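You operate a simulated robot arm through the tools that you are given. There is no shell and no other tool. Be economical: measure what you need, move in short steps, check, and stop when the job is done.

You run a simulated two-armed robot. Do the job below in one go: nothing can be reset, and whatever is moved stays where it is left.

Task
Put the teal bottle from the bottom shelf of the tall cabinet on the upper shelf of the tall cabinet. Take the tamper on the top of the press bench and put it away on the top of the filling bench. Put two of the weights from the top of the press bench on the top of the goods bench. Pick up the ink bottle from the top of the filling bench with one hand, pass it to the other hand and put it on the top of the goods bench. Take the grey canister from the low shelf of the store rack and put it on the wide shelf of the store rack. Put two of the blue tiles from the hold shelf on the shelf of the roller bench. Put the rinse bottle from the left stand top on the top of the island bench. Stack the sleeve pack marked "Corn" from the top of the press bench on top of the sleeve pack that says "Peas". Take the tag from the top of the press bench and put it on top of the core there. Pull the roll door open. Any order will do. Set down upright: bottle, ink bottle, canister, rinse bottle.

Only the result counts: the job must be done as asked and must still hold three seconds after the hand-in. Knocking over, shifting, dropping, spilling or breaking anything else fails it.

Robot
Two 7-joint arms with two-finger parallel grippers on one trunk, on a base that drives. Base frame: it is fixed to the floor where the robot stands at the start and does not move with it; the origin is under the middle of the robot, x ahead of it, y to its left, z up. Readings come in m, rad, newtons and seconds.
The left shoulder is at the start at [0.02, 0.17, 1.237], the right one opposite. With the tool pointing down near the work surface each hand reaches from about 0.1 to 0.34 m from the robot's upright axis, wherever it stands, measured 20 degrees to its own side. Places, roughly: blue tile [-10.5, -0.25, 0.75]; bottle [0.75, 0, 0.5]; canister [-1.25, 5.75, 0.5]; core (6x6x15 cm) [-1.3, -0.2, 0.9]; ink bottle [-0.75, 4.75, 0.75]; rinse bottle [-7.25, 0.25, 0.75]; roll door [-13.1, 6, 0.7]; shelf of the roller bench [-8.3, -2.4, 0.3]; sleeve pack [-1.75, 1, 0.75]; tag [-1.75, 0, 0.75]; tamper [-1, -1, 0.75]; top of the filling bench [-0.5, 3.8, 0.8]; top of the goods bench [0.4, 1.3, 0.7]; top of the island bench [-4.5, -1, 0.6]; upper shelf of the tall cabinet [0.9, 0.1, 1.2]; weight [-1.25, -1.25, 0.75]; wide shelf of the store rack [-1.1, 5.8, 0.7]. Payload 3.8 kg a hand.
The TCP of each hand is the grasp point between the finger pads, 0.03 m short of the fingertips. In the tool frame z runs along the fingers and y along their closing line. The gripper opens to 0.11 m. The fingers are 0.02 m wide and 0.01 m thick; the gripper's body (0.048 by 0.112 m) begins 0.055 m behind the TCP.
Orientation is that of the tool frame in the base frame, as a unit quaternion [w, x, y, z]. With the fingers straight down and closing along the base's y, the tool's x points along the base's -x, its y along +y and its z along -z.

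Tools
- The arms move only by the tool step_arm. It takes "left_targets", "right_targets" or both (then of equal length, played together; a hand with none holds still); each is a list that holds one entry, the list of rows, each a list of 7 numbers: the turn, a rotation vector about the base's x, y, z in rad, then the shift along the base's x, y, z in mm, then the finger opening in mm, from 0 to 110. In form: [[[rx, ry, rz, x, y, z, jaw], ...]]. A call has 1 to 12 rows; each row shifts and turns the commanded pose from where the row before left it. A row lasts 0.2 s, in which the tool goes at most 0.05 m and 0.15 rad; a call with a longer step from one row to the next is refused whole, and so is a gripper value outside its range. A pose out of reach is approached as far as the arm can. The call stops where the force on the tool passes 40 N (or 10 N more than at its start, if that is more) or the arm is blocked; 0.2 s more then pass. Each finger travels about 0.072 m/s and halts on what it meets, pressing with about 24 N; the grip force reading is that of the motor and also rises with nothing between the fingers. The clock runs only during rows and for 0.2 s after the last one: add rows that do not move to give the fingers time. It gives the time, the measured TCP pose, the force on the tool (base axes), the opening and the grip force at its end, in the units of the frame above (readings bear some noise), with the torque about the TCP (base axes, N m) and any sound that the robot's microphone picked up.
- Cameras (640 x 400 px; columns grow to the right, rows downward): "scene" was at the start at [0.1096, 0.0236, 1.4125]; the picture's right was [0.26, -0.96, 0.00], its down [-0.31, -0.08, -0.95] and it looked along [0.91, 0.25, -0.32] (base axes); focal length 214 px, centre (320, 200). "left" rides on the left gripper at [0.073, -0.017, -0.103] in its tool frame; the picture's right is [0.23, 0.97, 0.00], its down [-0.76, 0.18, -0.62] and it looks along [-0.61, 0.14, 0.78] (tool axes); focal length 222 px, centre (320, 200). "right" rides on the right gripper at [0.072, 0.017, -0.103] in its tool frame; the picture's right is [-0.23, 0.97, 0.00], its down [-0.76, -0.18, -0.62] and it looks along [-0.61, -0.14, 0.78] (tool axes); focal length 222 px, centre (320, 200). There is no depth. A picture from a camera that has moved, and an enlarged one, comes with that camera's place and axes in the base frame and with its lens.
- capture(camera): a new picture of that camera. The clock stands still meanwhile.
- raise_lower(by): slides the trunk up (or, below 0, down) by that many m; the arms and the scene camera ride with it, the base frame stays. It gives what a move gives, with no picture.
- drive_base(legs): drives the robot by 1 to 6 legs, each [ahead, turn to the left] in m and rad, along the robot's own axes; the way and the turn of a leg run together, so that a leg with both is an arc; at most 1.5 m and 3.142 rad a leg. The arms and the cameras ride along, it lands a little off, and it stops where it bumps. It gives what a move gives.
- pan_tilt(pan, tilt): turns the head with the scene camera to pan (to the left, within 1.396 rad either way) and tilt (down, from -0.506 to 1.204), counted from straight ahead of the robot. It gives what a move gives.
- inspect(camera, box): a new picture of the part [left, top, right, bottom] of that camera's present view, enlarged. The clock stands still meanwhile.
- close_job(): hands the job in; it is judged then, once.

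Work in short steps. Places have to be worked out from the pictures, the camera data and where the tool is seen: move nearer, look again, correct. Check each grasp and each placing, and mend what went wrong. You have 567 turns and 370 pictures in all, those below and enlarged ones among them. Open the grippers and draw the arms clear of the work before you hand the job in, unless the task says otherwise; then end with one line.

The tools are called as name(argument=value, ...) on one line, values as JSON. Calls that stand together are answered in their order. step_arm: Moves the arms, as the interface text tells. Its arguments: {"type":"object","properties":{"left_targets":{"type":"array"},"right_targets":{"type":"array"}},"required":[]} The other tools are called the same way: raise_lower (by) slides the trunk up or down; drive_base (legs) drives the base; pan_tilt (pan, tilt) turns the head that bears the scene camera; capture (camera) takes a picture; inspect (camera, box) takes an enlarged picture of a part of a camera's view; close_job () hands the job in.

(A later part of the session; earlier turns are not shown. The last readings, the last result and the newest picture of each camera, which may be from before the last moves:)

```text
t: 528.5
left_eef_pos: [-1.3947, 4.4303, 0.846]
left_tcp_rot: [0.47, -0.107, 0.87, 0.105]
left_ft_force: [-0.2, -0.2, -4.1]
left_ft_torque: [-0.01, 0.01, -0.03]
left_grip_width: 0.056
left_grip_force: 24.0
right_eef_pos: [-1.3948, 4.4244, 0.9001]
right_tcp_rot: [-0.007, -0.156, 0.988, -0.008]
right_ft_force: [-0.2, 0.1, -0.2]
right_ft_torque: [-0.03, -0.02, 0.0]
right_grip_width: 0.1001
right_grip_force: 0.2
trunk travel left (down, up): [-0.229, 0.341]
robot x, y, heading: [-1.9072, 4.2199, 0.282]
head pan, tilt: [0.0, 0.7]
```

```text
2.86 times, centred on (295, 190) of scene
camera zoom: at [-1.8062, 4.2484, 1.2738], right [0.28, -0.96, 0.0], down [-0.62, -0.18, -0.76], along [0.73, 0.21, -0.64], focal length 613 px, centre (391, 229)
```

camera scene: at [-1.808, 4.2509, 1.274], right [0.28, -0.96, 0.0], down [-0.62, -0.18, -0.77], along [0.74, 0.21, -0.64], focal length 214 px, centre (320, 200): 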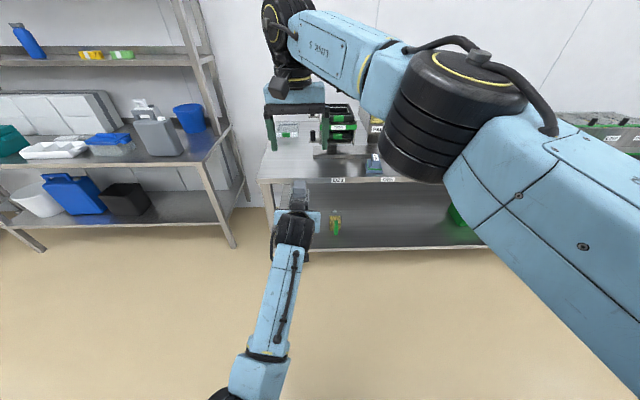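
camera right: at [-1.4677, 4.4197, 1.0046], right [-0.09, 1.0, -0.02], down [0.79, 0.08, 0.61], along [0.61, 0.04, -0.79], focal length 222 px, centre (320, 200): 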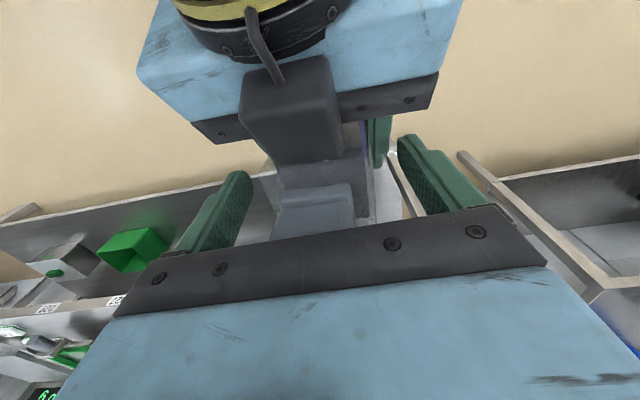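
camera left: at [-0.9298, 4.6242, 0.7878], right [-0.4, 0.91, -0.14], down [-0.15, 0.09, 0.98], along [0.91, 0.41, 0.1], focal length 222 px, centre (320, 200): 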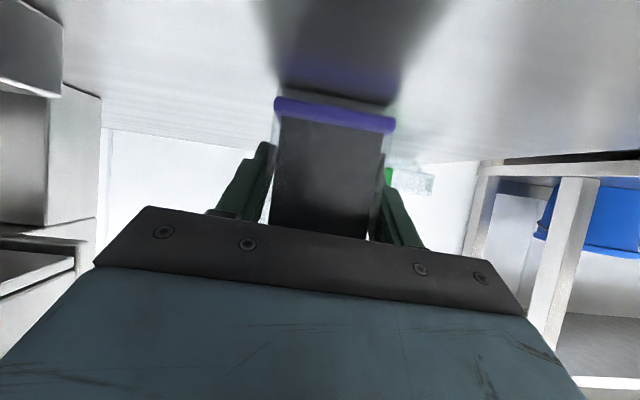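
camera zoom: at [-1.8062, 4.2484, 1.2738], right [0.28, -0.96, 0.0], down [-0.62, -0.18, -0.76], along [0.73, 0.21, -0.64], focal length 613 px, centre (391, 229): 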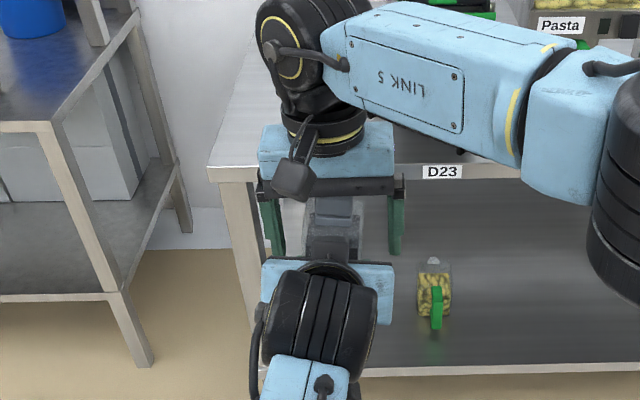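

Positioned with the pads on the bottle's upper body. I close the right hand.

step_arm(right_targets=[[[0, 0, 0, 0, 0, -4, 80], [0, 0, 0, 0, 0, 0, 60], [0, 0, 0, 0, 0, 0, 40], [0, 0, 0, 0, 0, 0, 40], [0, 0, 0, 0, 0, 0, 40]]])

```text
t: 529.7
left_eef_pos: [-1.3947, 4.4284, 0.8439]
left_tcp_rot: [0.47, -0.106, 0.87, 0.104]
left_ft_force: [2.2, -13.2, -12.8]
left_ft_torque: [-0.66, 0.21, 0.75]
left_grip_width: 0.0562
left_grip_force: 24.6
right_eef_pos: [-1.3947, 4.4259, 0.8979]
right_tcp_rot: [-0.007, -0.158, 0.987, -0.007]
right_ft_force: [-2.3, 13.2, 10.0]
right_ft_torque: [1.39, -0.06, -0.74]
right_grip_width: 0.06
right_grip_force: 23.9
trunk travel left (down, up): [-0.229, 0.341]
robot x, y, heading: [-1.9061, 4.2206, 0.285]
head pan, tilt: [0.0, 0.7]
```

Both hands hold it (60 mm on the right). I open the left hand and withdraw it back along its axis.

step_arm(left_targets=[[[0, 0, 0, 0, 0, 0, 62], [0, 0, 0, 0, 0, 0, 75], [0, 0, 0, 0, 0, 0, 90], [0, 0, 0, 0, 0, 0, 90], [0, 0, 0, -20, -6, -5, 90], [0, 0, 0, -25, -7, -10, 90], [0, 0, 0, -25, -5, -20, 90], [0, 0, 0, -20, 20, -20, 90], [0, 0, 0, -10, 35, -10, 90]]])

capture(camera="right")

capture(camera="scene")

```text
t: 531.7
left_eef_pos: [-1.4912, 4.4531, 0.7867]
left_tcp_rot: [0.473, -0.111, 0.87, 0.087]
left_ft_force: [0.4, 0.3, -0.3]
left_ft_torque: [-0.02, -0.01, 0.03]
left_grip_width: 0.0901
left_grip_force: 0.0
right_eef_pos: [-1.3925, 4.4246, 0.8956]
right_tcp_rot: [-0.008, -0.157, 0.988, -0.008]
right_ft_force: [-0.5, 0.3, 0.3]
right_ft_torque: [-0.02, -0.01, 0.0]
right_grip_width: 0.0558
right_grip_force: 24.3
trunk travel left (down, up): [-0.229, 0.341]
robot x, y, heading: [-1.905, 4.2186, 0.283]
head pan, tilt: [0.0, 0.7]
```

```text
181 pictures are left
camera right: at [-1.4673, 4.4204, 1.0006], right [-0.09, 1.0, -0.02], down [0.79, 0.08, 0.61], along [0.61, 0.04, -0.79], focal length 222 px, centre (320, 200)
```

right: 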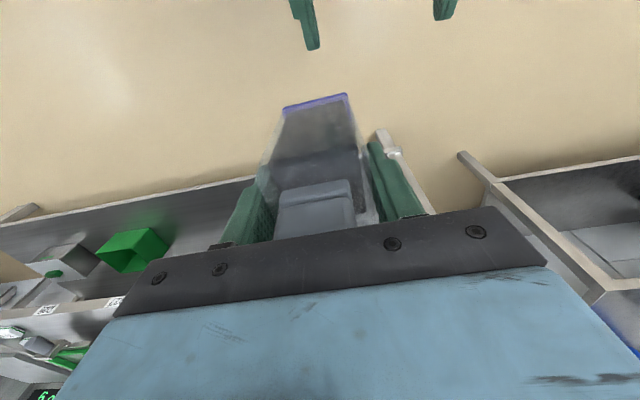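

```text
180 pictures are left
camera scene: at [-1.8062, 4.2492, 1.2738], right [0.28, -0.96, 0.0], down [-0.62, -0.18, -0.76], along [0.73, 0.21, -0.64], focal length 214 px, centre (320, 200)
```

scene: 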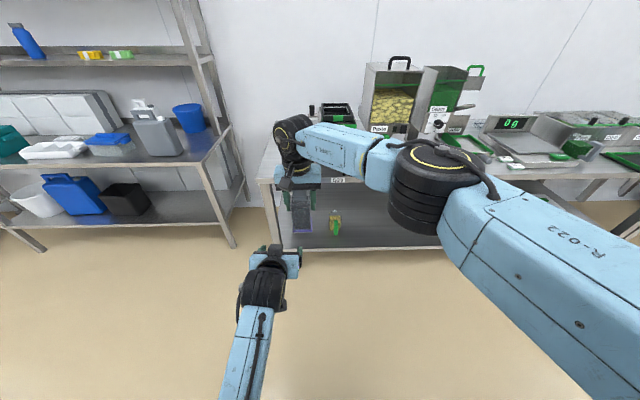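

Handover done: the right hand holds the ink bottle upright. I raise the trunk and drive back along the aisle to the goods bench.

raise_lower(by=0.15)

drive_base(legs=[[0, -1.505], [1.5, 0], [1.5, 0], [0.45, 0], [0, 1.53]])

capture(camera="scene")

```text
t: 533.5
left_eef_pos: [-1.4913, 4.4542, 0.9382]
left_tcp_rot: [0.472, -0.111, 0.87, 0.089]
left_ft_force: [0.6, -0.4, -0.3]
left_ft_torque: [0.0, -0.02, 0.01]
left_grip_width: 0.0897
left_grip_force: 0.1
right_eef_pos: [-1.3942, 4.4236, 1.046]
right_tcp_rot: [-0.006, -0.157, 0.988, -0.009]
right_ft_force: [0.9, -0.6, -4.4]
right_ft_torque: [0.0, -0.02, -0.04]
right_grip_width: 0.0558
right_grip_force: 23.9
trunk travel left (down, up): [-0.379, 0.191]
robot x, y, heading: [-1.9073, 4.2192, 0.281]
head pan, tilt: [0.0, 0.7]
```

```text
t: 557.8
left_eef_pos: [-0.3084, 1.2024, 0.9386]
left_tcp_rot: [0.472, -0.129, 0.866, 0.1]
left_ft_force: [0.4, -0.8, 0.4]
left_ft_torque: [0.0, 0.01, 0.02]
left_grip_width: 0.0901
left_grip_force: 0.0
right_eef_pos: [-0.2101, 1.1768, 1.0466]
right_tcp_rot: [-0.006, -0.178, 0.984, -0.008]
right_ft_force: [0.4, 0.7, -3.0]
right_ft_torque: [-0.01, 0.03, 0.0]
right_grip_width: 0.0561
right_grip_force: 24.4
trunk travel left (down, up): [-0.379, 0.191]
robot x, y, heading: [-0.7214, 0.9515, 0.323]
head pan, tilt: [0.0, 0.7]
```

```text
179 pictures are left
camera scene: at [-0.6148, 0.984, 1.4238], right [0.32, -0.95, 0.0], down [-0.61, -0.21, -0.76], along [0.72, 0.24, -0.64], focal length 214 px, centre (320, 200)
```

scene: 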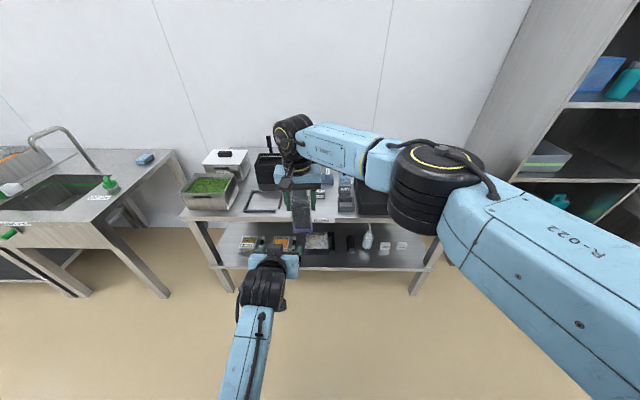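

The bottle is in line with the free spot. I swing the left hand aside, then drive 0.30 m forward.

step_arm(left_targets=[[[0, 0, 0, -14, 37, 0, 90], [0, 0, 0, -14, 37, 0, 90], [0, 0, 0, -14, 37, 0, 90], [0, 0, 0, -14, 37, 0, 90], [0, 0, 0, -20, 25, 0, 90]]])

drive_base(legs=[[0.3, -0.015]])

capture(camera="right")

capture(camera="scene")

```text
t: 559.0
left_eef_pos: [-0.386, 1.3757, 0.936]
left_tcp_rot: [0.471, -0.129, 0.867, 0.099]
left_ft_force: [-0.2, 0.7, 0.2]
left_ft_torque: [0.02, 0.02, 0.0]
left_grip_width: 0.09
left_grip_force: 0.1
right_eef_pos: [-0.2115, 1.1763, 1.047]
right_tcp_rot: [-0.007, -0.178, 0.984, -0.008]
right_ft_force: [0.9, 0.2, -3.6]
right_ft_torque: [0.01, 0.02, 0.03]
right_grip_width: 0.0559
right_grip_force: 23.4
trunk travel left (down, up): [-0.379, 0.191]
robot x, y, heading: [-0.7131, 0.9457, 0.328]
head pan, tilt: [0.0, 0.7]
```

```text
t: 561.0
left_eef_pos: [-0.0888, 1.4648, 0.9368]
left_tcp_rot: [0.472, -0.122, 0.868, 0.096]
left_ft_force: [-0.3, 0.0, 0.4]
left_ft_torque: [-0.02, 0.02, -0.02]
left_grip_width: 0.0903
left_grip_force: 0.1
right_eef_pos: [0.081, 1.262, 1.0469]
right_tcp_rot: [-0.007, -0.17, 0.985, -0.008]
right_ft_force: [0.2, -0.4, -3.9]
right_ft_torque: [-0.02, 0.01, -0.01]
right_grip_width: 0.056
right_grip_force: 24.0
trunk travel left (down, up): [-0.379, 0.191]
robot x, y, heading: [-0.4249, 1.0458, 0.312]
head pan, tilt: [0.0, 0.7]
```

```text
178 pictures are left
camera right: at [0.0085, 1.2565, 1.1504], right [-0.11, 0.99, -0.02], down [0.78, 0.1, 0.61], along [0.61, 0.05, -0.79], focal length 222 px, centre (320, 200)
```

right: 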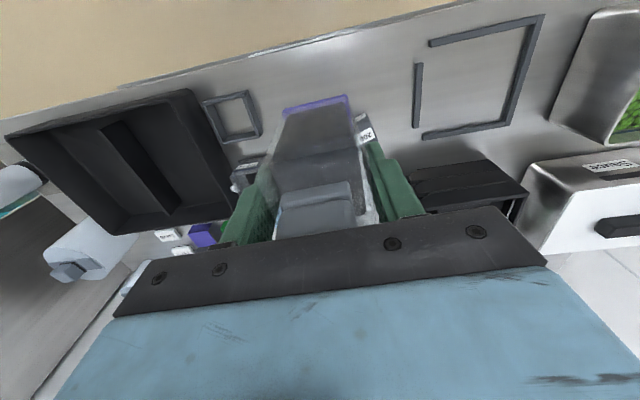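

```text
177 pictures are left
camera scene: at [-0.3258, 1.0766, 1.4238], right [0.3, -0.95, 0.0], down [-0.61, -0.2, -0.76], along [0.73, 0.23, -0.64], focal length 214 px, centre (320, 200)
```

scene: 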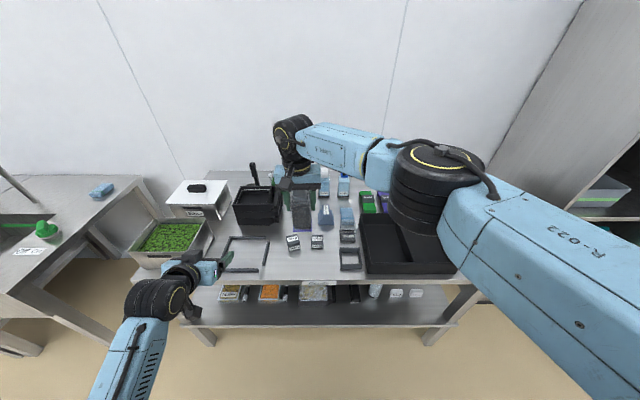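

The bottle is above the free spot in front of the two weights. I lower the trunk 0.15 m and then the hand slowly until contact.

raise_lower(by=-0.15)

step_arm(right_targets=[[[0, 0, 0, 0, 0, -15, 40], [0, 0, 0, 0, 0, -10, 40], [0, 0, 0, 0, 0, -6, 40], [0, 0, 0, 0, 0, -3, 40]]])

inspect(camera="scene", box=[230, 150, 400, 320])

```text
t: 562.8
left_eef_pos: [-0.091, 1.4651, 0.7876]
left_tcp_rot: [0.472, -0.122, 0.868, 0.095]
left_ft_force: [0.1, -0.5, 0.5]
left_ft_torque: [0.0, 0.01, 0.02]
left_grip_width: 0.0901
left_grip_force: 0.1
right_eef_pos: [0.0815, 1.2618, 0.8964]
right_tcp_rot: [-0.006, -0.168, 0.986, -0.008]
right_ft_force: [-0.2, -0.1, -3.0]
right_ft_torque: [0.04, -0.02, -0.01]
right_grip_width: 0.0559
right_grip_force: 23.8
trunk travel left (down, up): [-0.229, 0.341]
robot x, y, heading: [-0.4276, 1.0448, 0.307]
head pan, tilt: [0.0, 0.7]
```

```text
t: 563.8
left_eef_pos: [-0.0906, 1.4632, 0.7867]
left_tcp_rot: [0.473, -0.121, 0.867, 0.095]
left_ft_force: [-0.4, 0.1, 0.8]
left_ft_torque: [0.0, -0.01, 0.0]
left_grip_width: 0.0901
left_grip_force: 0.1
right_eef_pos: [0.081, 1.2637, 0.8631]
right_tcp_rot: [-0.007, -0.169, 0.986, -0.008]
right_ft_force: [-0.4, 0.2, -4.0]
right_ft_torque: [0.05, 0.02, -0.03]
right_grip_width: 0.0558
right_grip_force: 24.2
trunk travel left (down, up): [-0.229, 0.341]
robot x, y, heading: [-0.425, 1.0455, 0.309]
head pan, tilt: [0.0, 0.7]
```

```text
2.35 times, centred on (315, 235) of scene
camera zoom: at [-0.3266, 1.0764, 1.2738], right [0.3, -0.95, 0.0], down [-0.61, -0.2, -0.76], along [0.73, 0.23, -0.64], focal length 505 px, centre (332, 118)
```

zoom: 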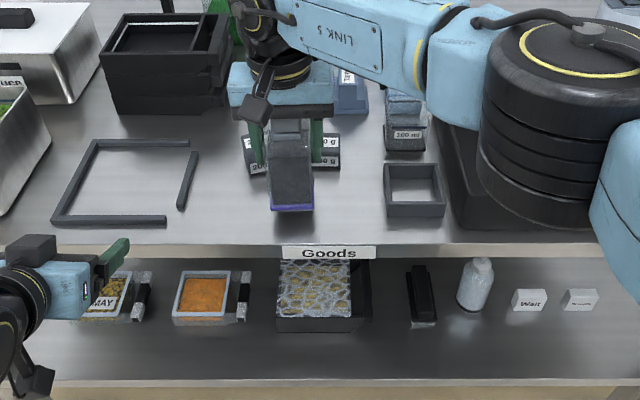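

Well placed. I lower in 3 mm steps until it touches.

step_arm(right_targets=[[[0, 0, 0, 0, 0, -3, 40], [0, 0, 0, 0, 0, -3, 40], [0, 0, 0, 0, 0, -3, 40], [0, 0, 0, 0, 0, 0, 40]]])

```text
t: 564.8
left_eef_pos: [-0.0902, 1.4643, 0.7867]
left_tcp_rot: [0.473, -0.121, 0.868, 0.095]
left_ft_force: [0.2, 0.1, -1.0]
left_ft_torque: [-0.01, 0.01, -0.01]
left_grip_width: 0.0901
left_grip_force: 0.1
right_eef_pos: [0.0808, 1.2601, 0.8531]
right_tcp_rot: [-0.006, -0.169, 0.986, -0.008]
right_ft_force: [0.1, 0.5, -3.7]
right_ft_torque: [-0.01, 0.05, 0.02]
right_grip_width: 0.056
right_grip_force: 24.0
trunk travel left (down, up): [-0.229, 0.341]
robot x, y, heading: [-0.4275, 1.0449, 0.307]
head pan, tilt: [0.0, 0.7]
```

step_arm(right_targets=[[[0, 0, 0, 0, 0, -3, 40], [0, 0, 0, 0, 0, -3, 40], [0, 0, 0, 0, 0, 0, 40]]])

```text
t: 565.6
left_eef_pos: [-0.0908, 1.4644, 0.7868]
left_tcp_rot: [0.473, -0.122, 0.867, 0.095]
left_ft_force: [1.0, -0.3, 0.2]
left_ft_torque: [-0.01, 0.02, 0.01]
left_grip_width: 0.0902
left_grip_force: 0.1
right_eef_pos: [0.0807, 1.2628, 0.8482]
right_tcp_rot: [-0.006, -0.169, 0.986, -0.008]
right_ft_force: [-0.2, -0.3, -4.5]
right_ft_torque: [-0.01, -0.01, -0.01]
right_grip_width: 0.056
right_grip_force: 23.9
trunk travel left (down, up): [-0.229, 0.341]
robot x, y, heading: [-0.4236, 1.0428, 0.309]
head pan, tilt: [0.0, 0.7]
```

step_arm(right_targets=[[[0, 0, 0, 0, 0, -3, 40], [0, 0, 0, 0, 0, -3, 40], [0, 0, 0, 0, 0, -2, 40], [0, 0, 0, 0, 0, 0, 40]]])

```text
t: 566.6
left_eef_pos: [-0.0912, 1.4647, 0.788]
left_tcp_rot: [0.473, -0.121, 0.867, 0.095]
left_ft_force: [0.4, -0.9, 0.9]
left_ft_torque: [-0.01, 0.0, 0.02]
left_grip_width: 0.0901
left_grip_force: 0.2
right_eef_pos: [0.0801, 1.263, 0.8421]
right_tcp_rot: [-0.006, -0.169, 0.986, -0.008]
right_ft_force: [-1.3, -1.3, 6.0]
right_ft_torque: [0.2, -0.17, 0.04]
right_grip_width: 0.0557
right_grip_force: 23.5
trunk travel left (down, up): [-0.229, 0.341]
robot x, y, heading: [-0.4261, 1.0474, 0.307]
head pan, tilt: [0.0, 0.7]
```

Contact (force changed by 10 N). I open and lift off.

step_arm(right_targets=[[[0, 0, 0, 0, 0, 1, 40], [0, 0, 0, 0, 0, 0, 60], [0, 0, 0, 0, 0, 0, 75], [0, 0, 0, 0, 0, 0, 80], [0, 0, 0, 0, 0, 30, 80], [0, 0, 0, 0, 0, 40, 80], [0, 0, 0, 0, 0, 40, 80], [0, 0, 0, 0, 0, 40, 80]]])

inspect(camera="scene", box=[230, 150, 400, 320])

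```text
t: 568.4
left_eef_pos: [-0.0905, 1.4641, 0.7872]
left_tcp_rot: [0.473, -0.122, 0.867, 0.096]
left_ft_force: [0.0, -0.4, 0.4]
left_ft_torque: [-0.03, -0.02, 0.0]
left_grip_width: 0.0897
left_grip_force: 0.0
right_eef_pos: [0.078, 1.2638, 0.9927]
right_tcp_rot: [-0.007, -0.169, 0.986, -0.008]
right_ft_force: [0.6, 0.3, 0.8]
right_ft_torque: [0.0, -0.03, -0.05]
right_grip_width: 0.0798
right_grip_force: 0.0
trunk travel left (down, up): [-0.229, 0.341]
robot x, y, heading: [-0.4283, 1.0428, 0.305]
head pan, tilt: [0.0, 0.7]
```

```text
2.35 times, centred on (315, 235) of scene
camera zoom: at [-0.3273, 1.0763, 1.2739], right [0.3, -0.95, 0.0], down [-0.61, -0.2, -0.77], along [0.73, 0.23, -0.64], focal length 505 px, centre (332, 118)
```

zoom: 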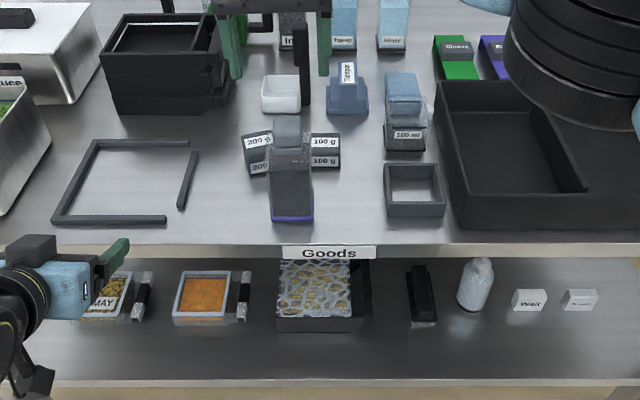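

The ink bottle stands upright in front of the weights. I back away, return the left hand to vertical, and head west around the press bench.

drive_base(legs=[[-0.35, 0]])

step_arm(left_targets=[[[-0.0426, 0.1366, 0, 10, 0, 10, 110], [-0.0426, 0.1366, 0, 10, 0, 10, 110], [-0.0426, 0.1366, 0, 10, 0, 10, 110], [-0.0426, 0.1366, 0, 0, 0, 10, 110], [-0.0426, 0.1366, 0, 0, 0, 10, 110], [-0.0426, 0.1366, 0, 0, 0, 10, 110], [-0.0426, 0.1366, 0, 0, 0, 10, 110]]])

raise_lower(by=0.2)

drive_base(legs=[[0, 1.57], [1.05, 0], [0, 1.57], [1.5, 0], [0.8, 0]])

pan_tilt(pan=0.3, tilt=0.45)

capture(camera="scene")

```text
t: 570.7
left_eef_pos: [-0.4311, 1.3562, 0.787]
left_tcp_rot: [0.473, -0.123, 0.867, 0.096]
left_ft_force: [0.5, -0.2, 0.4]
left_ft_torque: [-0.02, 0.0, 0.0]
left_grip_width: 0.09
left_grip_force: 0.1
right_eef_pos: [-0.2602, 1.1564, 0.9916]
right_tcp_rot: [-0.007, -0.17, 0.985, -0.008]
right_ft_force: [0.1, 0.1, -0.1]
right_ft_torque: [0.03, 0.0, 0.03]
right_grip_width: 0.0801
right_grip_force: 0.1
trunk travel left (down, up): [-0.229, 0.341]
robot x, y, heading: [-0.7642, 0.9351, 0.308]
head pan, tilt: [0.0, 0.7]
```

```text
t: 572.3
left_eef_pos: [-0.4013, 1.3573, 0.8567]
left_tcp_rot: [-0.003, -0.132, 0.991, 0.016]
left_ft_force: [-0.2, -0.1, -0.4]
left_ft_torque: [0.02, 0.02, 0.02]
left_grip_width: 0.1102
left_grip_force: 0.0
right_eef_pos: [-0.2606, 1.1557, 0.9927]
right_tcp_rot: [-0.006, -0.17, 0.985, -0.008]
right_ft_force: [-0.8, -0.5, 0.5]
right_ft_torque: [0.05, 0.0, 0.0]
right_grip_width: 0.08
right_grip_force: 0.0
trunk travel left (down, up): [-0.229, 0.341]
robot x, y, heading: [-0.765, 0.9372, 0.312]
head pan, tilt: [0.0, 0.7]
```

```text
t: 574.5
left_eef_pos: [-0.4012, 1.3556, 1.0569]
left_tcp_rot: [-0.001, -0.131, 0.991, 0.017]
left_ft_force: [1.0, 1.0, 0.6]
left_ft_torque: [0.0, -0.01, -0.02]
left_grip_width: 0.1099
left_grip_force: 0.1
right_eef_pos: [-0.2611, 1.156, 1.1906]
right_tcp_rot: [-0.007, -0.17, 0.985, -0.009]
right_ft_force: [0.6, 0.6, 0.0]
right_ft_torque: [-0.02, 0.02, 0.0]
right_grip_width: 0.08
right_grip_force: 0.1
trunk travel left (down, up): [-0.429, 0.141]
robot x, y, heading: [-0.7678, 0.9373, 0.308]
head pan, tilt: [0.0, 0.7]
```

```text
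t: 598.8
left_eef_pos: [-3.7406, 0.9769, 1.0566]
left_tcp_rot: [0.016, 0.995, 0.1, 0.001]
left_ft_force: [-1.1, 0.1, 0.1]
left_ft_torque: [-0.01, 0.0, 0.03]
left_grip_width: 0.1098
left_grip_force: 0.1
right_eef_pos: [-3.8686, 1.1855, 1.1916]
right_tcp_rot: [-0.007, 0.99, 0.138, 0.008]
right_ft_force: [-0.3, 0.4, -0.3]
right_ft_torque: [-0.01, -0.02, -0.03]
right_grip_width: 0.08
right_grip_force: 0.0
trunk travel left (down, up): [-0.429, 0.141]
robot x, y, heading: [-3.3517, 1.3713, -2.9]
head pan, tilt: [0.0, 0.7]
```

```text
t: 599.6
left_eef_pos: [-3.7409, 0.9768, 1.0571]
left_tcp_rot: [0.017, 0.995, 0.098, 0.001]
left_ft_force: [0.4, 0.7, 0.0]
left_ft_torque: [0.0, 0.02, -0.01]
left_grip_width: 0.1101
left_grip_force: 0.0
right_eef_pos: [-3.8682, 1.1865, 1.1916]
right_tcp_rot: [-0.008, 0.99, 0.138, 0.006]
right_ft_force: [0.2, 0.5, -0.7]
right_ft_torque: [0.05, -0.01, 0.01]
right_grip_width: 0.0802
right_grip_force: 0.1
trunk travel left (down, up): [-0.429, 0.141]
robot x, y, heading: [-3.3494, 1.3699, -2.901]
head pan, tilt: [0.3, 0.45]
```

```text
174 pictures are left
camera scene: at [-3.4495, 1.3183, 1.496], right [-0.52, 0.86, 0.0], down [0.37, 0.23, -0.9], along [-0.77, -0.47, -0.44], focal length 214 px, centre (320, 200)
```

scene: 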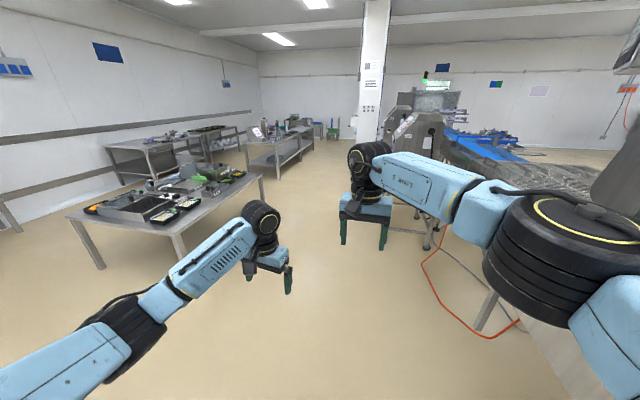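

The island bench is on the left at about (-4.5,-0.8). I continue west toward the stand with the rinse bottle and look again.

drive_base(legs=[[1.4, 0.06]])

pan_tilt(pan=-0.1, tilt=0.45)

capture(camera="scene")

```text
t: 606.4
left_eef_pos: [-5.0261, 0.5668, 1.0565]
left_tcp_rot: [0.016, 0.991, 0.136, 0.001]
left_ft_force: [-0.1, 0.7, 0.6]
left_ft_torque: [0.02, 0.04, -0.05]
left_grip_width: 0.1098
left_grip_force: 0.1
right_eef_pos: [-5.1672, 0.7661, 1.1914]
right_tcp_rot: [-0.008, 0.985, 0.175, 0.007]
right_ft_force: [-0.6, 0.2, 0.2]
right_ft_torque: [0.0, 0.01, 0.01]
right_grip_width: 0.0802
right_grip_force: 0.1
trunk travel left (down, up): [-0.429, 0.141]
robot x, y, heading: [-4.6609, 0.9869, -2.816]
head pan, tilt: [0.3, 0.45]
```

```text
t: 607.3
left_eef_pos: [-5.0245, 0.5673, 1.0573]
left_tcp_rot: [0.017, 0.991, 0.136, 0.002]
left_ft_force: [0.1, 0.2, 0.8]
left_ft_torque: [-0.05, 0.01, -0.01]
left_grip_width: 0.1101
left_grip_force: 0.1
right_eef_pos: [-5.166, 0.7657, 1.1921]
right_tcp_rot: [-0.009, 0.985, 0.174, 0.006]
right_ft_force: [-0.1, 0.0, 0.6]
right_ft_torque: [-0.01, -0.02, 0.02]
right_grip_width: 0.08
right_grip_force: 0.1
trunk travel left (down, up): [-0.429, 0.141]
robot x, y, heading: [-4.6608, 0.9945, -2.825]
head pan, tilt: [-0.099, 0.45]
```

```text
173 pictures are left
camera scene: at [-4.7748, 0.9629, 1.4961], right [-0.22, 0.98, 0.0], down [0.42, 0.1, -0.9], along [-0.88, -0.2, -0.44], focal length 214 px, centre (320, 200)
```

scene: 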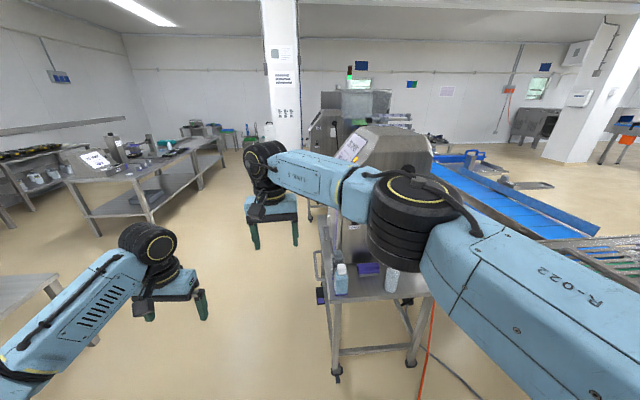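

A stand with bottles is just ahead on the right. I zoom to read labels.

inspect(camera="scene", box=[300, 110, 440, 310])

step_arm(right_targets=[[[0, 0, 0, 12, 38, 0, 110], [0, 0, 0, 12, 38, 0, 110], [0, 0, 0, 12, 38, 0, 110], [0, 0, 0, 12, 38, 0, 110], [0, 0, 0, 12, 38, 0, 110]]])

capture(camera="scene")

```text
2.00 times, centred on (370, 210) of scene
camera zoom: at [-4.7748, 0.9629, 1.4961], right [-0.22, 0.98, 0.0], down [0.42, 0.1, -0.9], along [-0.88, -0.2, -0.44], focal length 429 px, centre (220, 180)
```

zoom: 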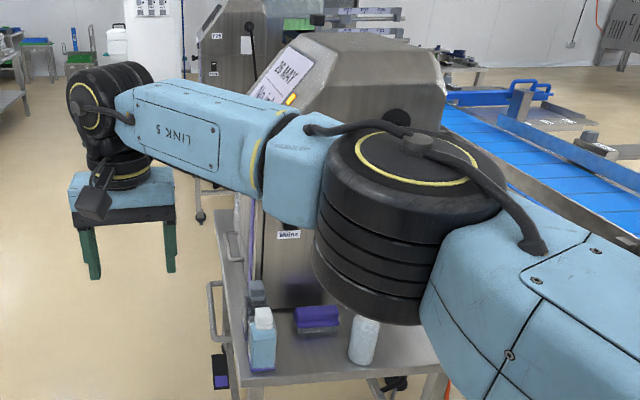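

```text
t: 608.5
left_eef_pos: [-5.0246, 0.5693, 1.056]
left_tcp_rot: [0.017, 0.991, 0.135, 0.001]
left_ft_force: [0.4, 0.5, -1.3]
left_ft_torque: [-0.03, -0.01, -0.01]
left_grip_width: 0.11
left_grip_force: 0.1
right_eef_pos: [-5.1058, 0.9579, 1.191]
right_tcp_rot: [-0.008, 0.984, 0.175, 0.007]
right_ft_force: [0.6, -0.6, -0.6]
right_ft_torque: [-0.03, 0.0, 0.01]
right_grip_width: 0.1103
right_grip_force: 0.1
trunk travel left (down, up): [-0.429, 0.141]
robot x, y, heading: [-4.661, 0.9907, -2.817]
head pan, tilt: [-0.099, 0.45]
```

```text
171 pictures are left
camera scene: at [-4.7747, 0.9644, 1.4961], right [-0.22, 0.98, 0.0], down [0.42, 0.09, -0.9], along [-0.88, -0.2, -0.43], focal length 214 px, centre (320, 200)
```

scene: 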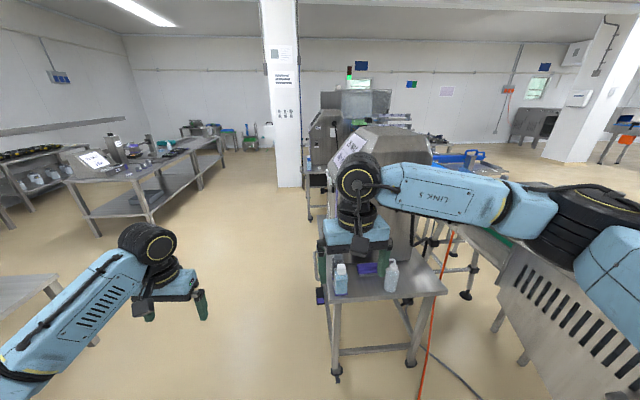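

There is another stand farther back with a bottle at about (310,165), matching the hinted spot. I zoom there.

inspect(camera="scene", box=[280, 90, 400, 220])

```text
3.08 times, centred on (340, 155) of scene
camera zoom: at [-4.7747, 0.9644, 1.4961], right [-0.22, 0.98, 0.0], down [0.42, 0.09, -0.9], along [-0.88, -0.2, -0.43], focal length 660 px, centre (258, 338)
```

zoom: 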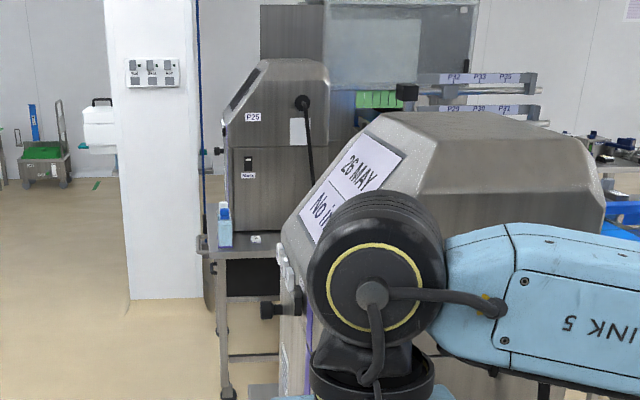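

The far stand's blue-capped bottle computes to (-7.21,0.276), matching the hint. I drive around the nearer stand on its left side and face the far one.

drive_base(legs=[[0, 0.611], [1.296, 0], [0, -1.184], [0.95, 0], [0, 0.55]])

pan_tilt(pan=0, tilt=0.6)

capture(camera="scene")

```text
t: 625.7
left_eef_pos: [-6.7212, -0.2796, 1.0571]
left_tcp_rot: [0.016, 0.989, 0.148, 0.002]
left_ft_force: [0.0, -0.3, -0.5]
left_ft_torque: [0.01, 0.03, 0.01]
left_grip_width: 0.11
left_grip_force: 0.0
right_eef_pos: [-6.812, 0.1064, 1.1918]
right_tcp_rot: [-0.008, 0.982, 0.187, 0.006]
right_ft_force: [0.6, 0.1, -0.5]
right_ft_torque: [-0.02, 0.03, 0.01]
right_grip_width: 0.1101
right_grip_force: 0.0
trunk travel left (down, up): [-0.429, 0.141]
robot x, y, heading: [-6.3732, 0.1544, -2.793]
head pan, tilt: [-0.099, 0.45]
```

```text
t: 626.4
left_eef_pos: [-6.7208, -0.2785, 1.0567]
left_tcp_rot: [0.017, 0.989, 0.148, 0.002]
left_ft_force: [-1.0, 0.2, 0.5]
left_ft_torque: [0.02, -0.01, 0.02]
left_grip_width: 0.1099
left_grip_force: 0.0
right_eef_pos: [-6.8128, 0.1075, 1.1925]
right_tcp_rot: [-0.008, 0.982, 0.186, 0.006]
right_ft_force: [-0.1, 0.1, -1.1]
right_ft_torque: [-0.02, 0.01, -0.01]
right_grip_width: 0.1099
right_grip_force: 0.1
trunk travel left (down, up): [-0.429, 0.141]
robot x, y, heading: [-6.3735, 0.1535, -2.801]
head pan, tilt: [0.0, 0.6]
```

```text
169 pictures are left
camera scene: at [-6.4751, 0.1145, 1.4826], right [-0.34, 0.94, 0.0], down [0.53, 0.19, -0.83], along [-0.78, -0.28, -0.56], focal length 214 px, centre (320, 200)
```

scene: 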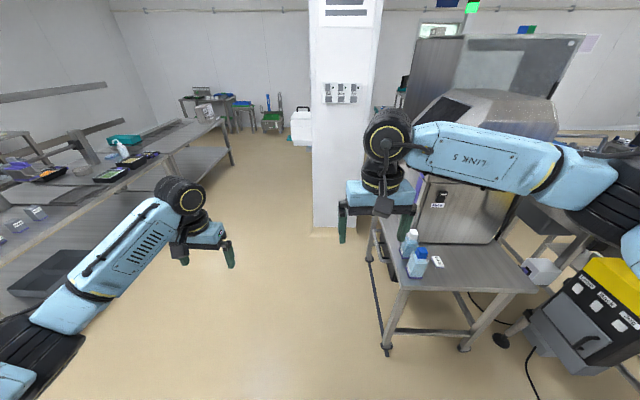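

The stand is here with two bottles. I zoom to read them.

inspect(camera="scene", box=[350, 200, 470, 300])

```text
4.00 times, centred on (410, 250) of scene
camera zoom: at [-6.4751, 0.1145, 1.4826], right [-0.34, 0.94, 0.0], down [0.53, 0.19, -0.83], along [-0.78, -0.28, -0.56], focal length 858 px, centre (-40, 0)
```

zoom: 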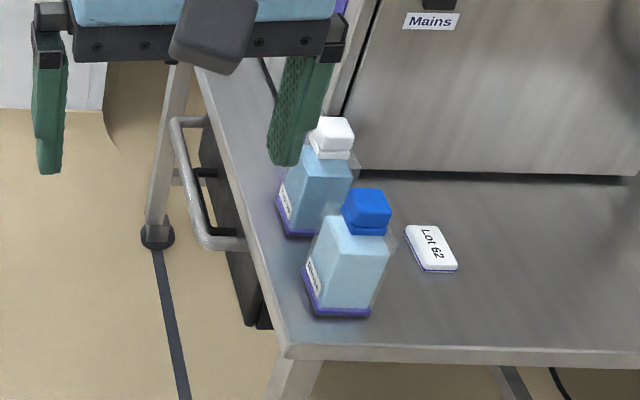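

The bottle with the blue cap (labelled Rinse on the other bench's twin) is the front one. I turn right 0.35 rad, move 0.15 m closer, and lower the trunk.

drive_base(legs=[[0, -0.35], [0.13, 0]])

raise_lower(by=-0.25)

step_arm(right_targets=[[[0, 0, 0.11, 20, 0, -10, 100], [0, 0, 0.11, 20, 0, -10, 100], [0, 0, 0.11, 0, 0, -10, 100], [-0.0485, 0.1324, 0, 0, 0, -10, 100], [-0.0485, 0.1324, 0, 0, 0, -10, 100], [-0.0485, 0.1324, 0, 0, 0, -10, 100], [-0.0485, 0.1324, 0, 0, 0, -10, 100], [-0.0485, 0.1324, 0, 0, 0, -10, 100], [-0.0485, 0.1324, 0, 0, 0, -10, 100], [-0.0485, 0.1324, 0, 0, 0, -10, 100]]])

capture(camera="right")

capture(camera="scene")

```text
t: 628.7
left_eef_pos: [-6.9766, -0.1349, 1.057]
left_tcp_rot: [0.016, 1.0, -0.025, -0.002]
left_ft_force: [-0.1, -0.4, -1.5]
left_ft_torque: [0.0, -0.04, -0.04]
left_grip_width: 0.11
left_grip_force: 0.0
right_eef_pos: [-6.9327, 0.2594, 1.19]
right_tcp_rot: [-0.008, 1.0, 0.016, 0.009]
right_ft_force: [-1.0, 0.9, 0.2]
right_ft_torque: [-0.01, -0.02, 0.01]
right_grip_width: 0.11
right_grip_force: 0.1
trunk travel left (down, up): [-0.429, 0.141]
robot x, y, heading: [-6.4996, 0.154, 3.139]
head pan, tilt: [0.0, 0.6]
```

```text
t: 631.3
left_eef_pos: [-6.9758, -0.1363, 0.8065]
left_tcp_rot: [0.017, 1.0, -0.025, -0.002]
left_ft_force: [0.4, -0.4, -1.1]
left_ft_torque: [0.0, 0.01, -0.01]
left_grip_width: 0.1101
left_grip_force: 0.1
right_eef_pos: [-6.9312, 0.2583, 0.9418]
right_tcp_rot: [-0.007, 1.0, 0.016, 0.008]
right_ft_force: [-0.1, -0.1, 1.0]
right_ft_torque: [-0.01, 0.02, 0.04]
right_grip_width: 0.11
right_grip_force: 0.1
trunk travel left (down, up): [-0.179, 0.391]
robot x, y, heading: [-6.5013, 0.1491, 3.138]
head pan, tilt: [0.0, 0.6]
```

```text
t: 633.5
left_eef_pos: [-6.9761, -0.1359, 0.8071]
left_tcp_rot: [0.017, 1.0, -0.025, -0.001]
left_ft_force: [0.5, 0.1, -0.1]
left_ft_torque: [-0.04, 0.02, -0.02]
left_grip_width: 0.1102
left_grip_force: 0.0
right_eef_pos: [-6.8902, 0.259, 0.8482]
right_tcp_rot: [0.067, 0.891, 0.159, -0.42]
right_ft_force: [-0.4, 0.4, -0.4]
right_ft_torque: [-0.02, 0.01, 0.0]
right_grip_width: 0.0998
right_grip_force: 0.0
right hand out of reach, approached as far as the arm can: row 10
trunk travel left (down, up): [-0.179, 0.391]
robot x, y, heading: [-6.5009, 0.1498, 3.136]
head pan, tilt: [0.0, 0.6]
```

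```text
167 pictures are left
camera right: at [-6.7667, 0.2865, 0.8578], right [0.2, -0.97, 0.16], down [-0.06, 0.15, 0.99], along [-0.98, -0.2, -0.03], focal length 222 px, centre (320, 200)
```

right: 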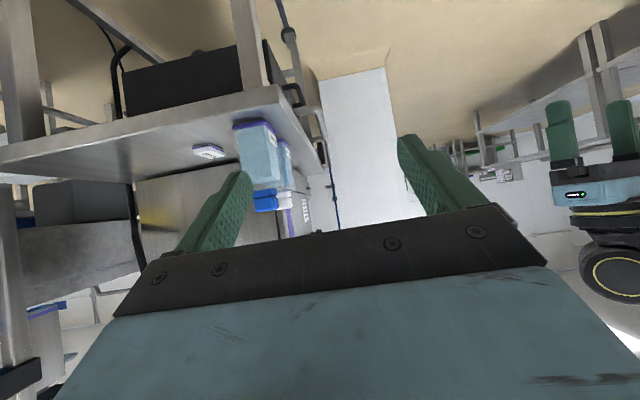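

```text
166 pictures are left
camera scene: at [-6.6105, 0.1523, 1.2325], right [0.0, 1.0, 0.0], down [0.56, 0.0, -0.83], along [-0.83, 0.0, -0.56], focal length 214 px, centre (320, 200)
```

scene: 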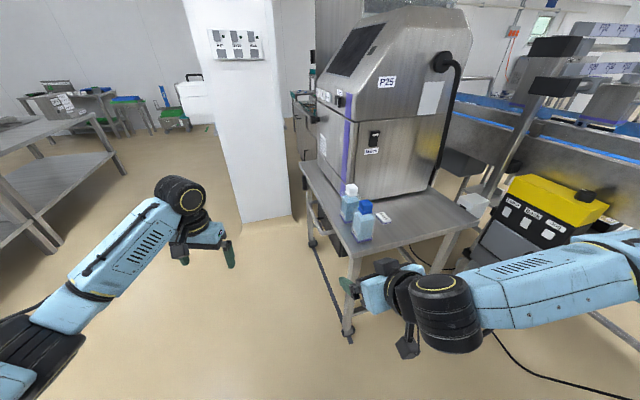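

The bottle is at about (-7.18,0.305). I shift the hand 0.14 m right in its own frame and down to z≈0.76, then look.

step_arm(right_targets=[[[0, 0, 0, -11.4, 32.7, -22, 100], [0, 0, 0, -11.4, 32.7, -22, 100], [0, 0, 0, -11.4, 32.7, -22, 100], [0, 0, 0, -11.4, 32.7, -22, 100]]])

capture(camera="right")

```text
t: 634.5
left_eef_pos: [-6.9753, -0.1345, 0.8067]
left_tcp_rot: [0.016, 1.0, -0.025, 0.0]
left_ft_force: [0.3, -0.4, 0.4]
left_ft_torque: [0.01, -0.01, 0.01]
left_grip_width: 0.1099
left_grip_force: 0.1
right_eef_pos: [-6.9304, 0.3795, 0.7797]
right_tcp_rot: [0.066, 0.892, 0.16, -0.418]
right_ft_force: [-0.4, 0.2, -0.6]
right_ft_torque: [0.04, 0.03, -0.01]
right_grip_width: 0.0997
right_grip_force: 0.1
right hand out of reach, approached as far as the arm can: row 1, 2
trunk travel left (down, up): [-0.179, 0.391]
robot x, y, heading: [-6.4992, 0.1534, 3.139]
head pan, tilt: [0.0, 0.6]
```

```text
165 pictures are left
camera right: at [-6.8059, 0.406, 0.79], right [0.2, -0.97, 0.16], down [-0.07, 0.15, 0.99], along [-0.98, -0.2, -0.03], focal length 222 px, centre (320, 200)
```

right: 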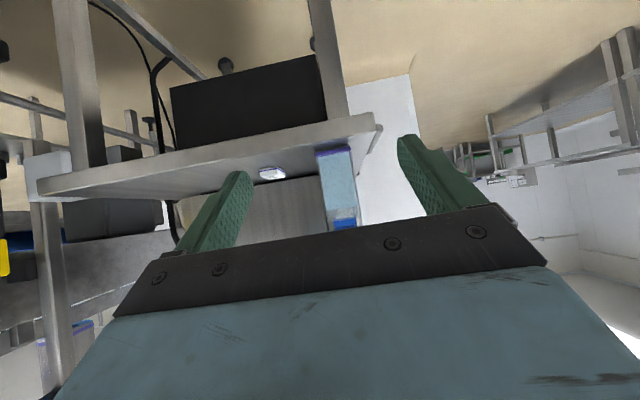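

Lined up: the bottle is 0.25 m straight ahead along the tool heading, table ≈0.70. I advance 0.19 m and check.

step_arm(right_targets=[[[0, 0, 0, -36, -12.5, 0, 100], [0, 0, 0, -36, -12.5, 0, 100], [0, 0, 0, -36, -12.5, 0, 100], [0, 0, 0, -36, -12.5, 0, 100], [0, 0, 0, -36, -12.5, 0, 100]]])

capture(camera="right")

inspect(camera="scene", box=[310, 160, 450, 300])

```text
t: 635.7
left_eef_pos: [-6.9772, -0.1358, 0.8064]
left_tcp_rot: [0.016, 1.0, -0.025, -0.001]
left_ft_force: [0.7, 0.2, -0.4]
left_ft_torque: [0.07, -0.01, 0.01]
left_grip_width: 0.11
left_grip_force: 0.0
right_eef_pos: [-7.1095, 0.3174, 0.7768]
right_tcp_rot: [0.065, 0.892, 0.16, -0.418]
right_ft_force: [-0.2, 0.1, 0.6]
right_ft_torque: [-0.03, -0.03, 0.03]
right_grip_width: 0.1001
right_grip_force: 0.1
trunk travel left (down, up): [-0.179, 0.391]
robot x, y, heading: [-6.4931, 0.1517, 3.137]
head pan, tilt: [0.0, 0.6]
```

```text
164 pictures are left
camera right: at [-6.9868, 0.3446, 0.7875], right [0.19, -0.97, 0.16], down [-0.07, 0.15, 0.99], along [-0.98, -0.2, -0.03], focal length 222 px, centre (320, 200)
```

right: 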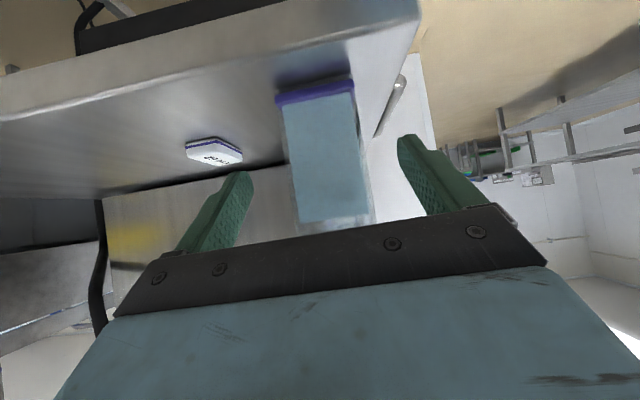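

```text
2.86 times, centred on (380, 230) of scene
camera zoom: at [-6.6111, 0.1511, 1.2325], right [0.0, 1.0, 0.0], down [0.57, 0.0, -0.82], along [-0.82, 0.0, -0.57], focal length 613 px, centre (149, 114)
```

zoom: 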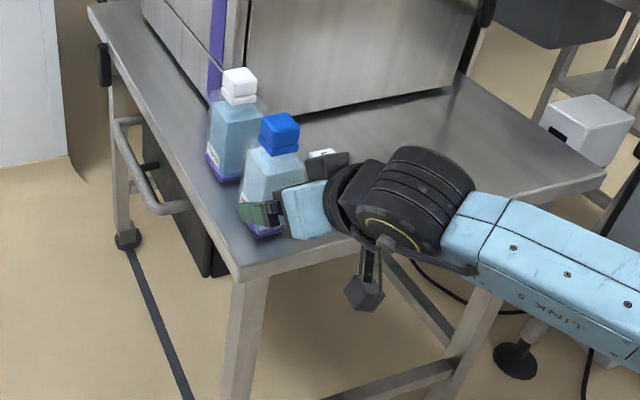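

About 7 cm remain to its centre. I advance 68 mm with a 5 mm left correction, then close.

step_arm(right_targets=[[[0, 0, 0, -21, -9, 0, 100], [0, 0, 0, -21, -9, 0, 100], [0, 0, 0, -21, -9, 0, 100]]])

capture(camera="right")

```text
t: 636.5
left_eef_pos: [-6.9759, -0.1362, 0.8071]
left_tcp_rot: [0.016, 1.0, -0.024, -0.001]
left_ft_force: [-0.9, -0.8, 0.9]
left_ft_torque: [-0.04, 0.01, 0.02]
left_grip_width: 0.1102
left_grip_force: 0.0
right_eef_pos: [-7.1722, 0.2891, 0.7768]
right_tcp_rot: [0.065, 0.892, 0.16, -0.418]
right_ft_force: [1.2, 0.4, 0.9]
right_ft_torque: [0.01, 0.0, 0.01]
right_grip_width: 0.1
right_grip_force: 0.1
trunk travel left (down, up): [-0.179, 0.391]
robot x, y, heading: [-6.4978, 0.1487, 3.14]
head pan, tilt: [0.0, 0.6]
heard: snap
```

```text
162 pictures are left
camera right: at [-7.0479, 0.3171, 0.7878], right [0.19, -0.97, 0.16], down [-0.07, 0.15, 0.99], along [-0.98, -0.2, -0.04], focal length 222 px, centre (320, 200)
```

right: 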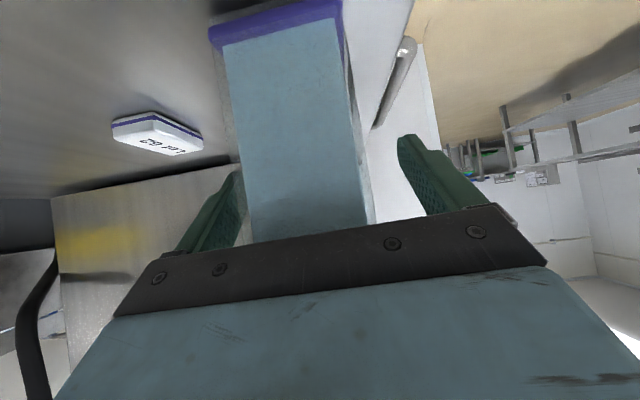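

I heard a "snap". Forces are small, but I check the scene around the hand before anything else.

capture(camera="scene")

inspect(camera="scene", box=[310, 160, 450, 300])

```text
161 pictures are left
camera scene: at [-6.611, 0.1512, 1.2325], right [0.0, 1.0, 0.0], down [0.57, 0.0, -0.82], along [-0.82, 0.0, -0.57], focal length 214 px, centre (320, 200)
```

scene: 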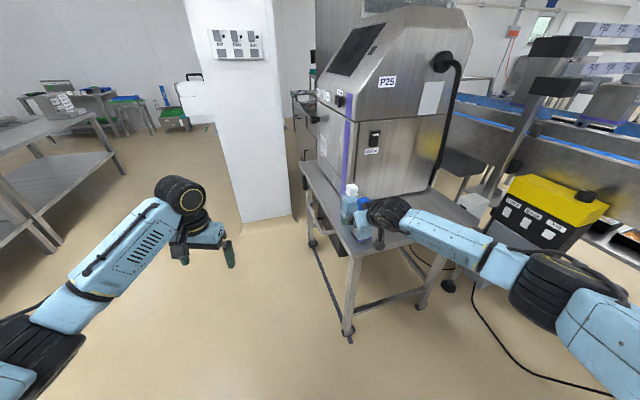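

```text
2.86 times, centred on (380, 230) of scene
camera zoom: at [-6.611, 0.1512, 1.2325], right [0.0, 1.0, 0.0], down [0.57, 0.0, -0.82], along [-0.82, 0.0, -0.57], focal length 613 px, centre (149, 114)
```

zoom: 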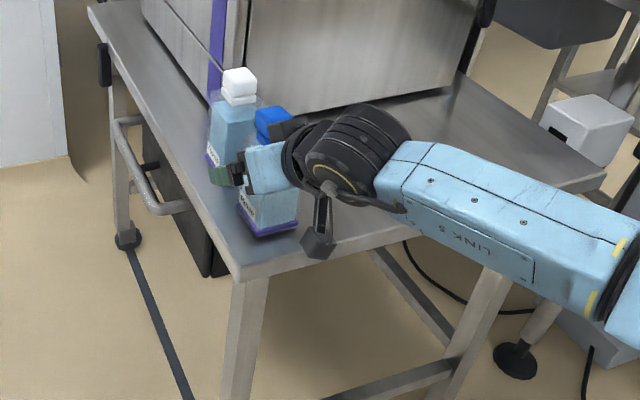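

Nothing visible is broken or displaced; both bottles stand. I go 8 mm deeper and close on the bottle.

step_arm(right_targets=[[[0, 0, 0, -8, -2, 0, 100], [0, 0, 0, 0, 0, 0, 80], [0, 0, 0, 0, 0, 0, 60], [0, 0, 0, 0, 0, 0, 50], [0, 0, 0, 0, 0, 0, 50], [0, 0, 0, 0, 0, 0, 50]]])

capture(camera="right")

```text
t: 637.9
left_eef_pos: [-6.9769, -0.136, 0.8067]
left_tcp_rot: [0.016, 1.0, -0.024, -0.001]
left_ft_force: [0.1, -0.2, -0.5]
left_ft_torque: [0.02, 0.0, 0.0]
left_grip_width: 0.1098
left_grip_force: 0.1
right_eef_pos: [-7.179, 0.2891, 0.7776]
right_tcp_rot: [0.065, 0.892, 0.16, -0.418]
right_ft_force: [-1.8, 2.0, 1.1]
right_ft_torque: [-0.03, 0.08, 0.01]
right_grip_width: 0.056
right_grip_force: 24.3
trunk travel left (down, up): [-0.179, 0.391]
robot x, y, heading: [-6.5034, 0.1511, 3.139]
head pan, tilt: [0.0, 0.6]
```

```text
159 pictures are left
camera right: at [-7.0562, 0.3159, 0.7879], right [0.19, -0.97, 0.16], down [-0.06, 0.15, 0.99], along [-0.98, -0.2, -0.03], focal length 222 px, centre (320, 200)
```

right: 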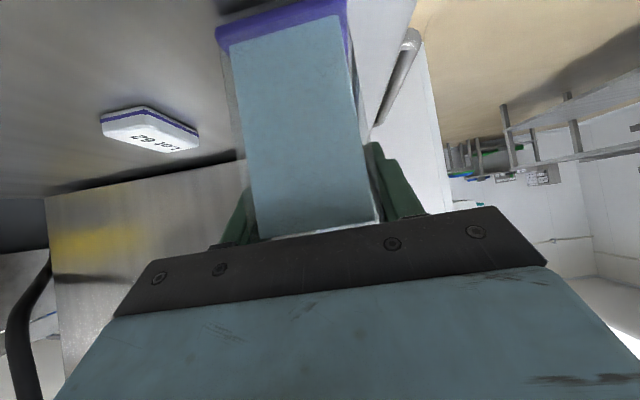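

Gripped (56 mm). I lift 70 mm and pull back along the approach line.

step_arm(right_targets=[[[0, 0, 0, 0, 0, 20, 50], [0, 0, 0, 0, 0, 25, 50], [0, 0, 0, 0, 0, 25, 50], [0, 0, 0, 36, 12.5, 0, 50], [0, 0, 0, 36, 12.5, 0, 50], [0, 0, 0, 36, 12.5, 0, 50], [0, 0, 0, 36, 12.5, 0, 50]]])

capture(camera="scene")

```text
t: 639.5
left_eef_pos: [-6.9747, -0.1352, 0.8068]
left_tcp_rot: [0.017, 1.0, -0.025, -0.001]
left_ft_force: [-0.9, -0.1, -0.4]
left_ft_torque: [-0.03, -0.01, -0.02]
left_grip_width: 0.11
left_grip_force: 0.0
right_eef_pos: [-7.0372, 0.3397, 0.8467]
right_tcp_rot: [0.066, 0.892, 0.159, -0.419]
right_ft_force: [0.0, -1.1, -2.7]
right_ft_torque: [0.02, 0.02, -0.02]
right_grip_width: 0.056
right_grip_force: 23.3
trunk travel left (down, up): [-0.179, 0.391]
robot x, y, heading: [-6.4985, 0.152, 3.139]
head pan, tilt: [0.0, 0.6]
```

```text
158 pictures are left
camera scene: at [-6.6107, 0.1518, 1.2325], right [0.0, 1.0, 0.0], down [0.56, 0.0, -0.83], along [-0.83, 0.0, -0.56], focal length 214 px, centre (320, 200)
```

scene: 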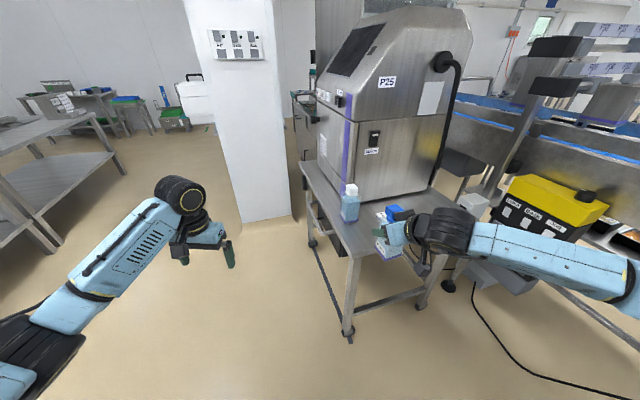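

The bottle is lifted clear, the white-capped one stays. I zoom to read its label.

inspect(camera="scene", box=[330, 170, 430, 270])

```text
4.00 times, centred on (380, 220) of scene
camera zoom: at [-6.6107, 0.1518, 1.2325], right [0.0, 1.0, 0.0], down [0.56, 0.0, -0.83], along [-0.83, 0.0, -0.56], focal length 858 px, centre (80, 120)
```

zoom: 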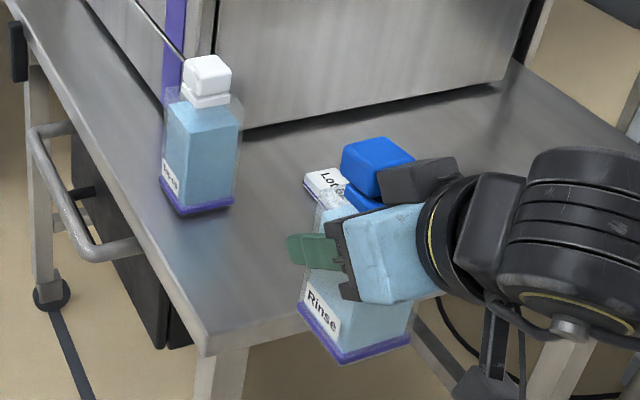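

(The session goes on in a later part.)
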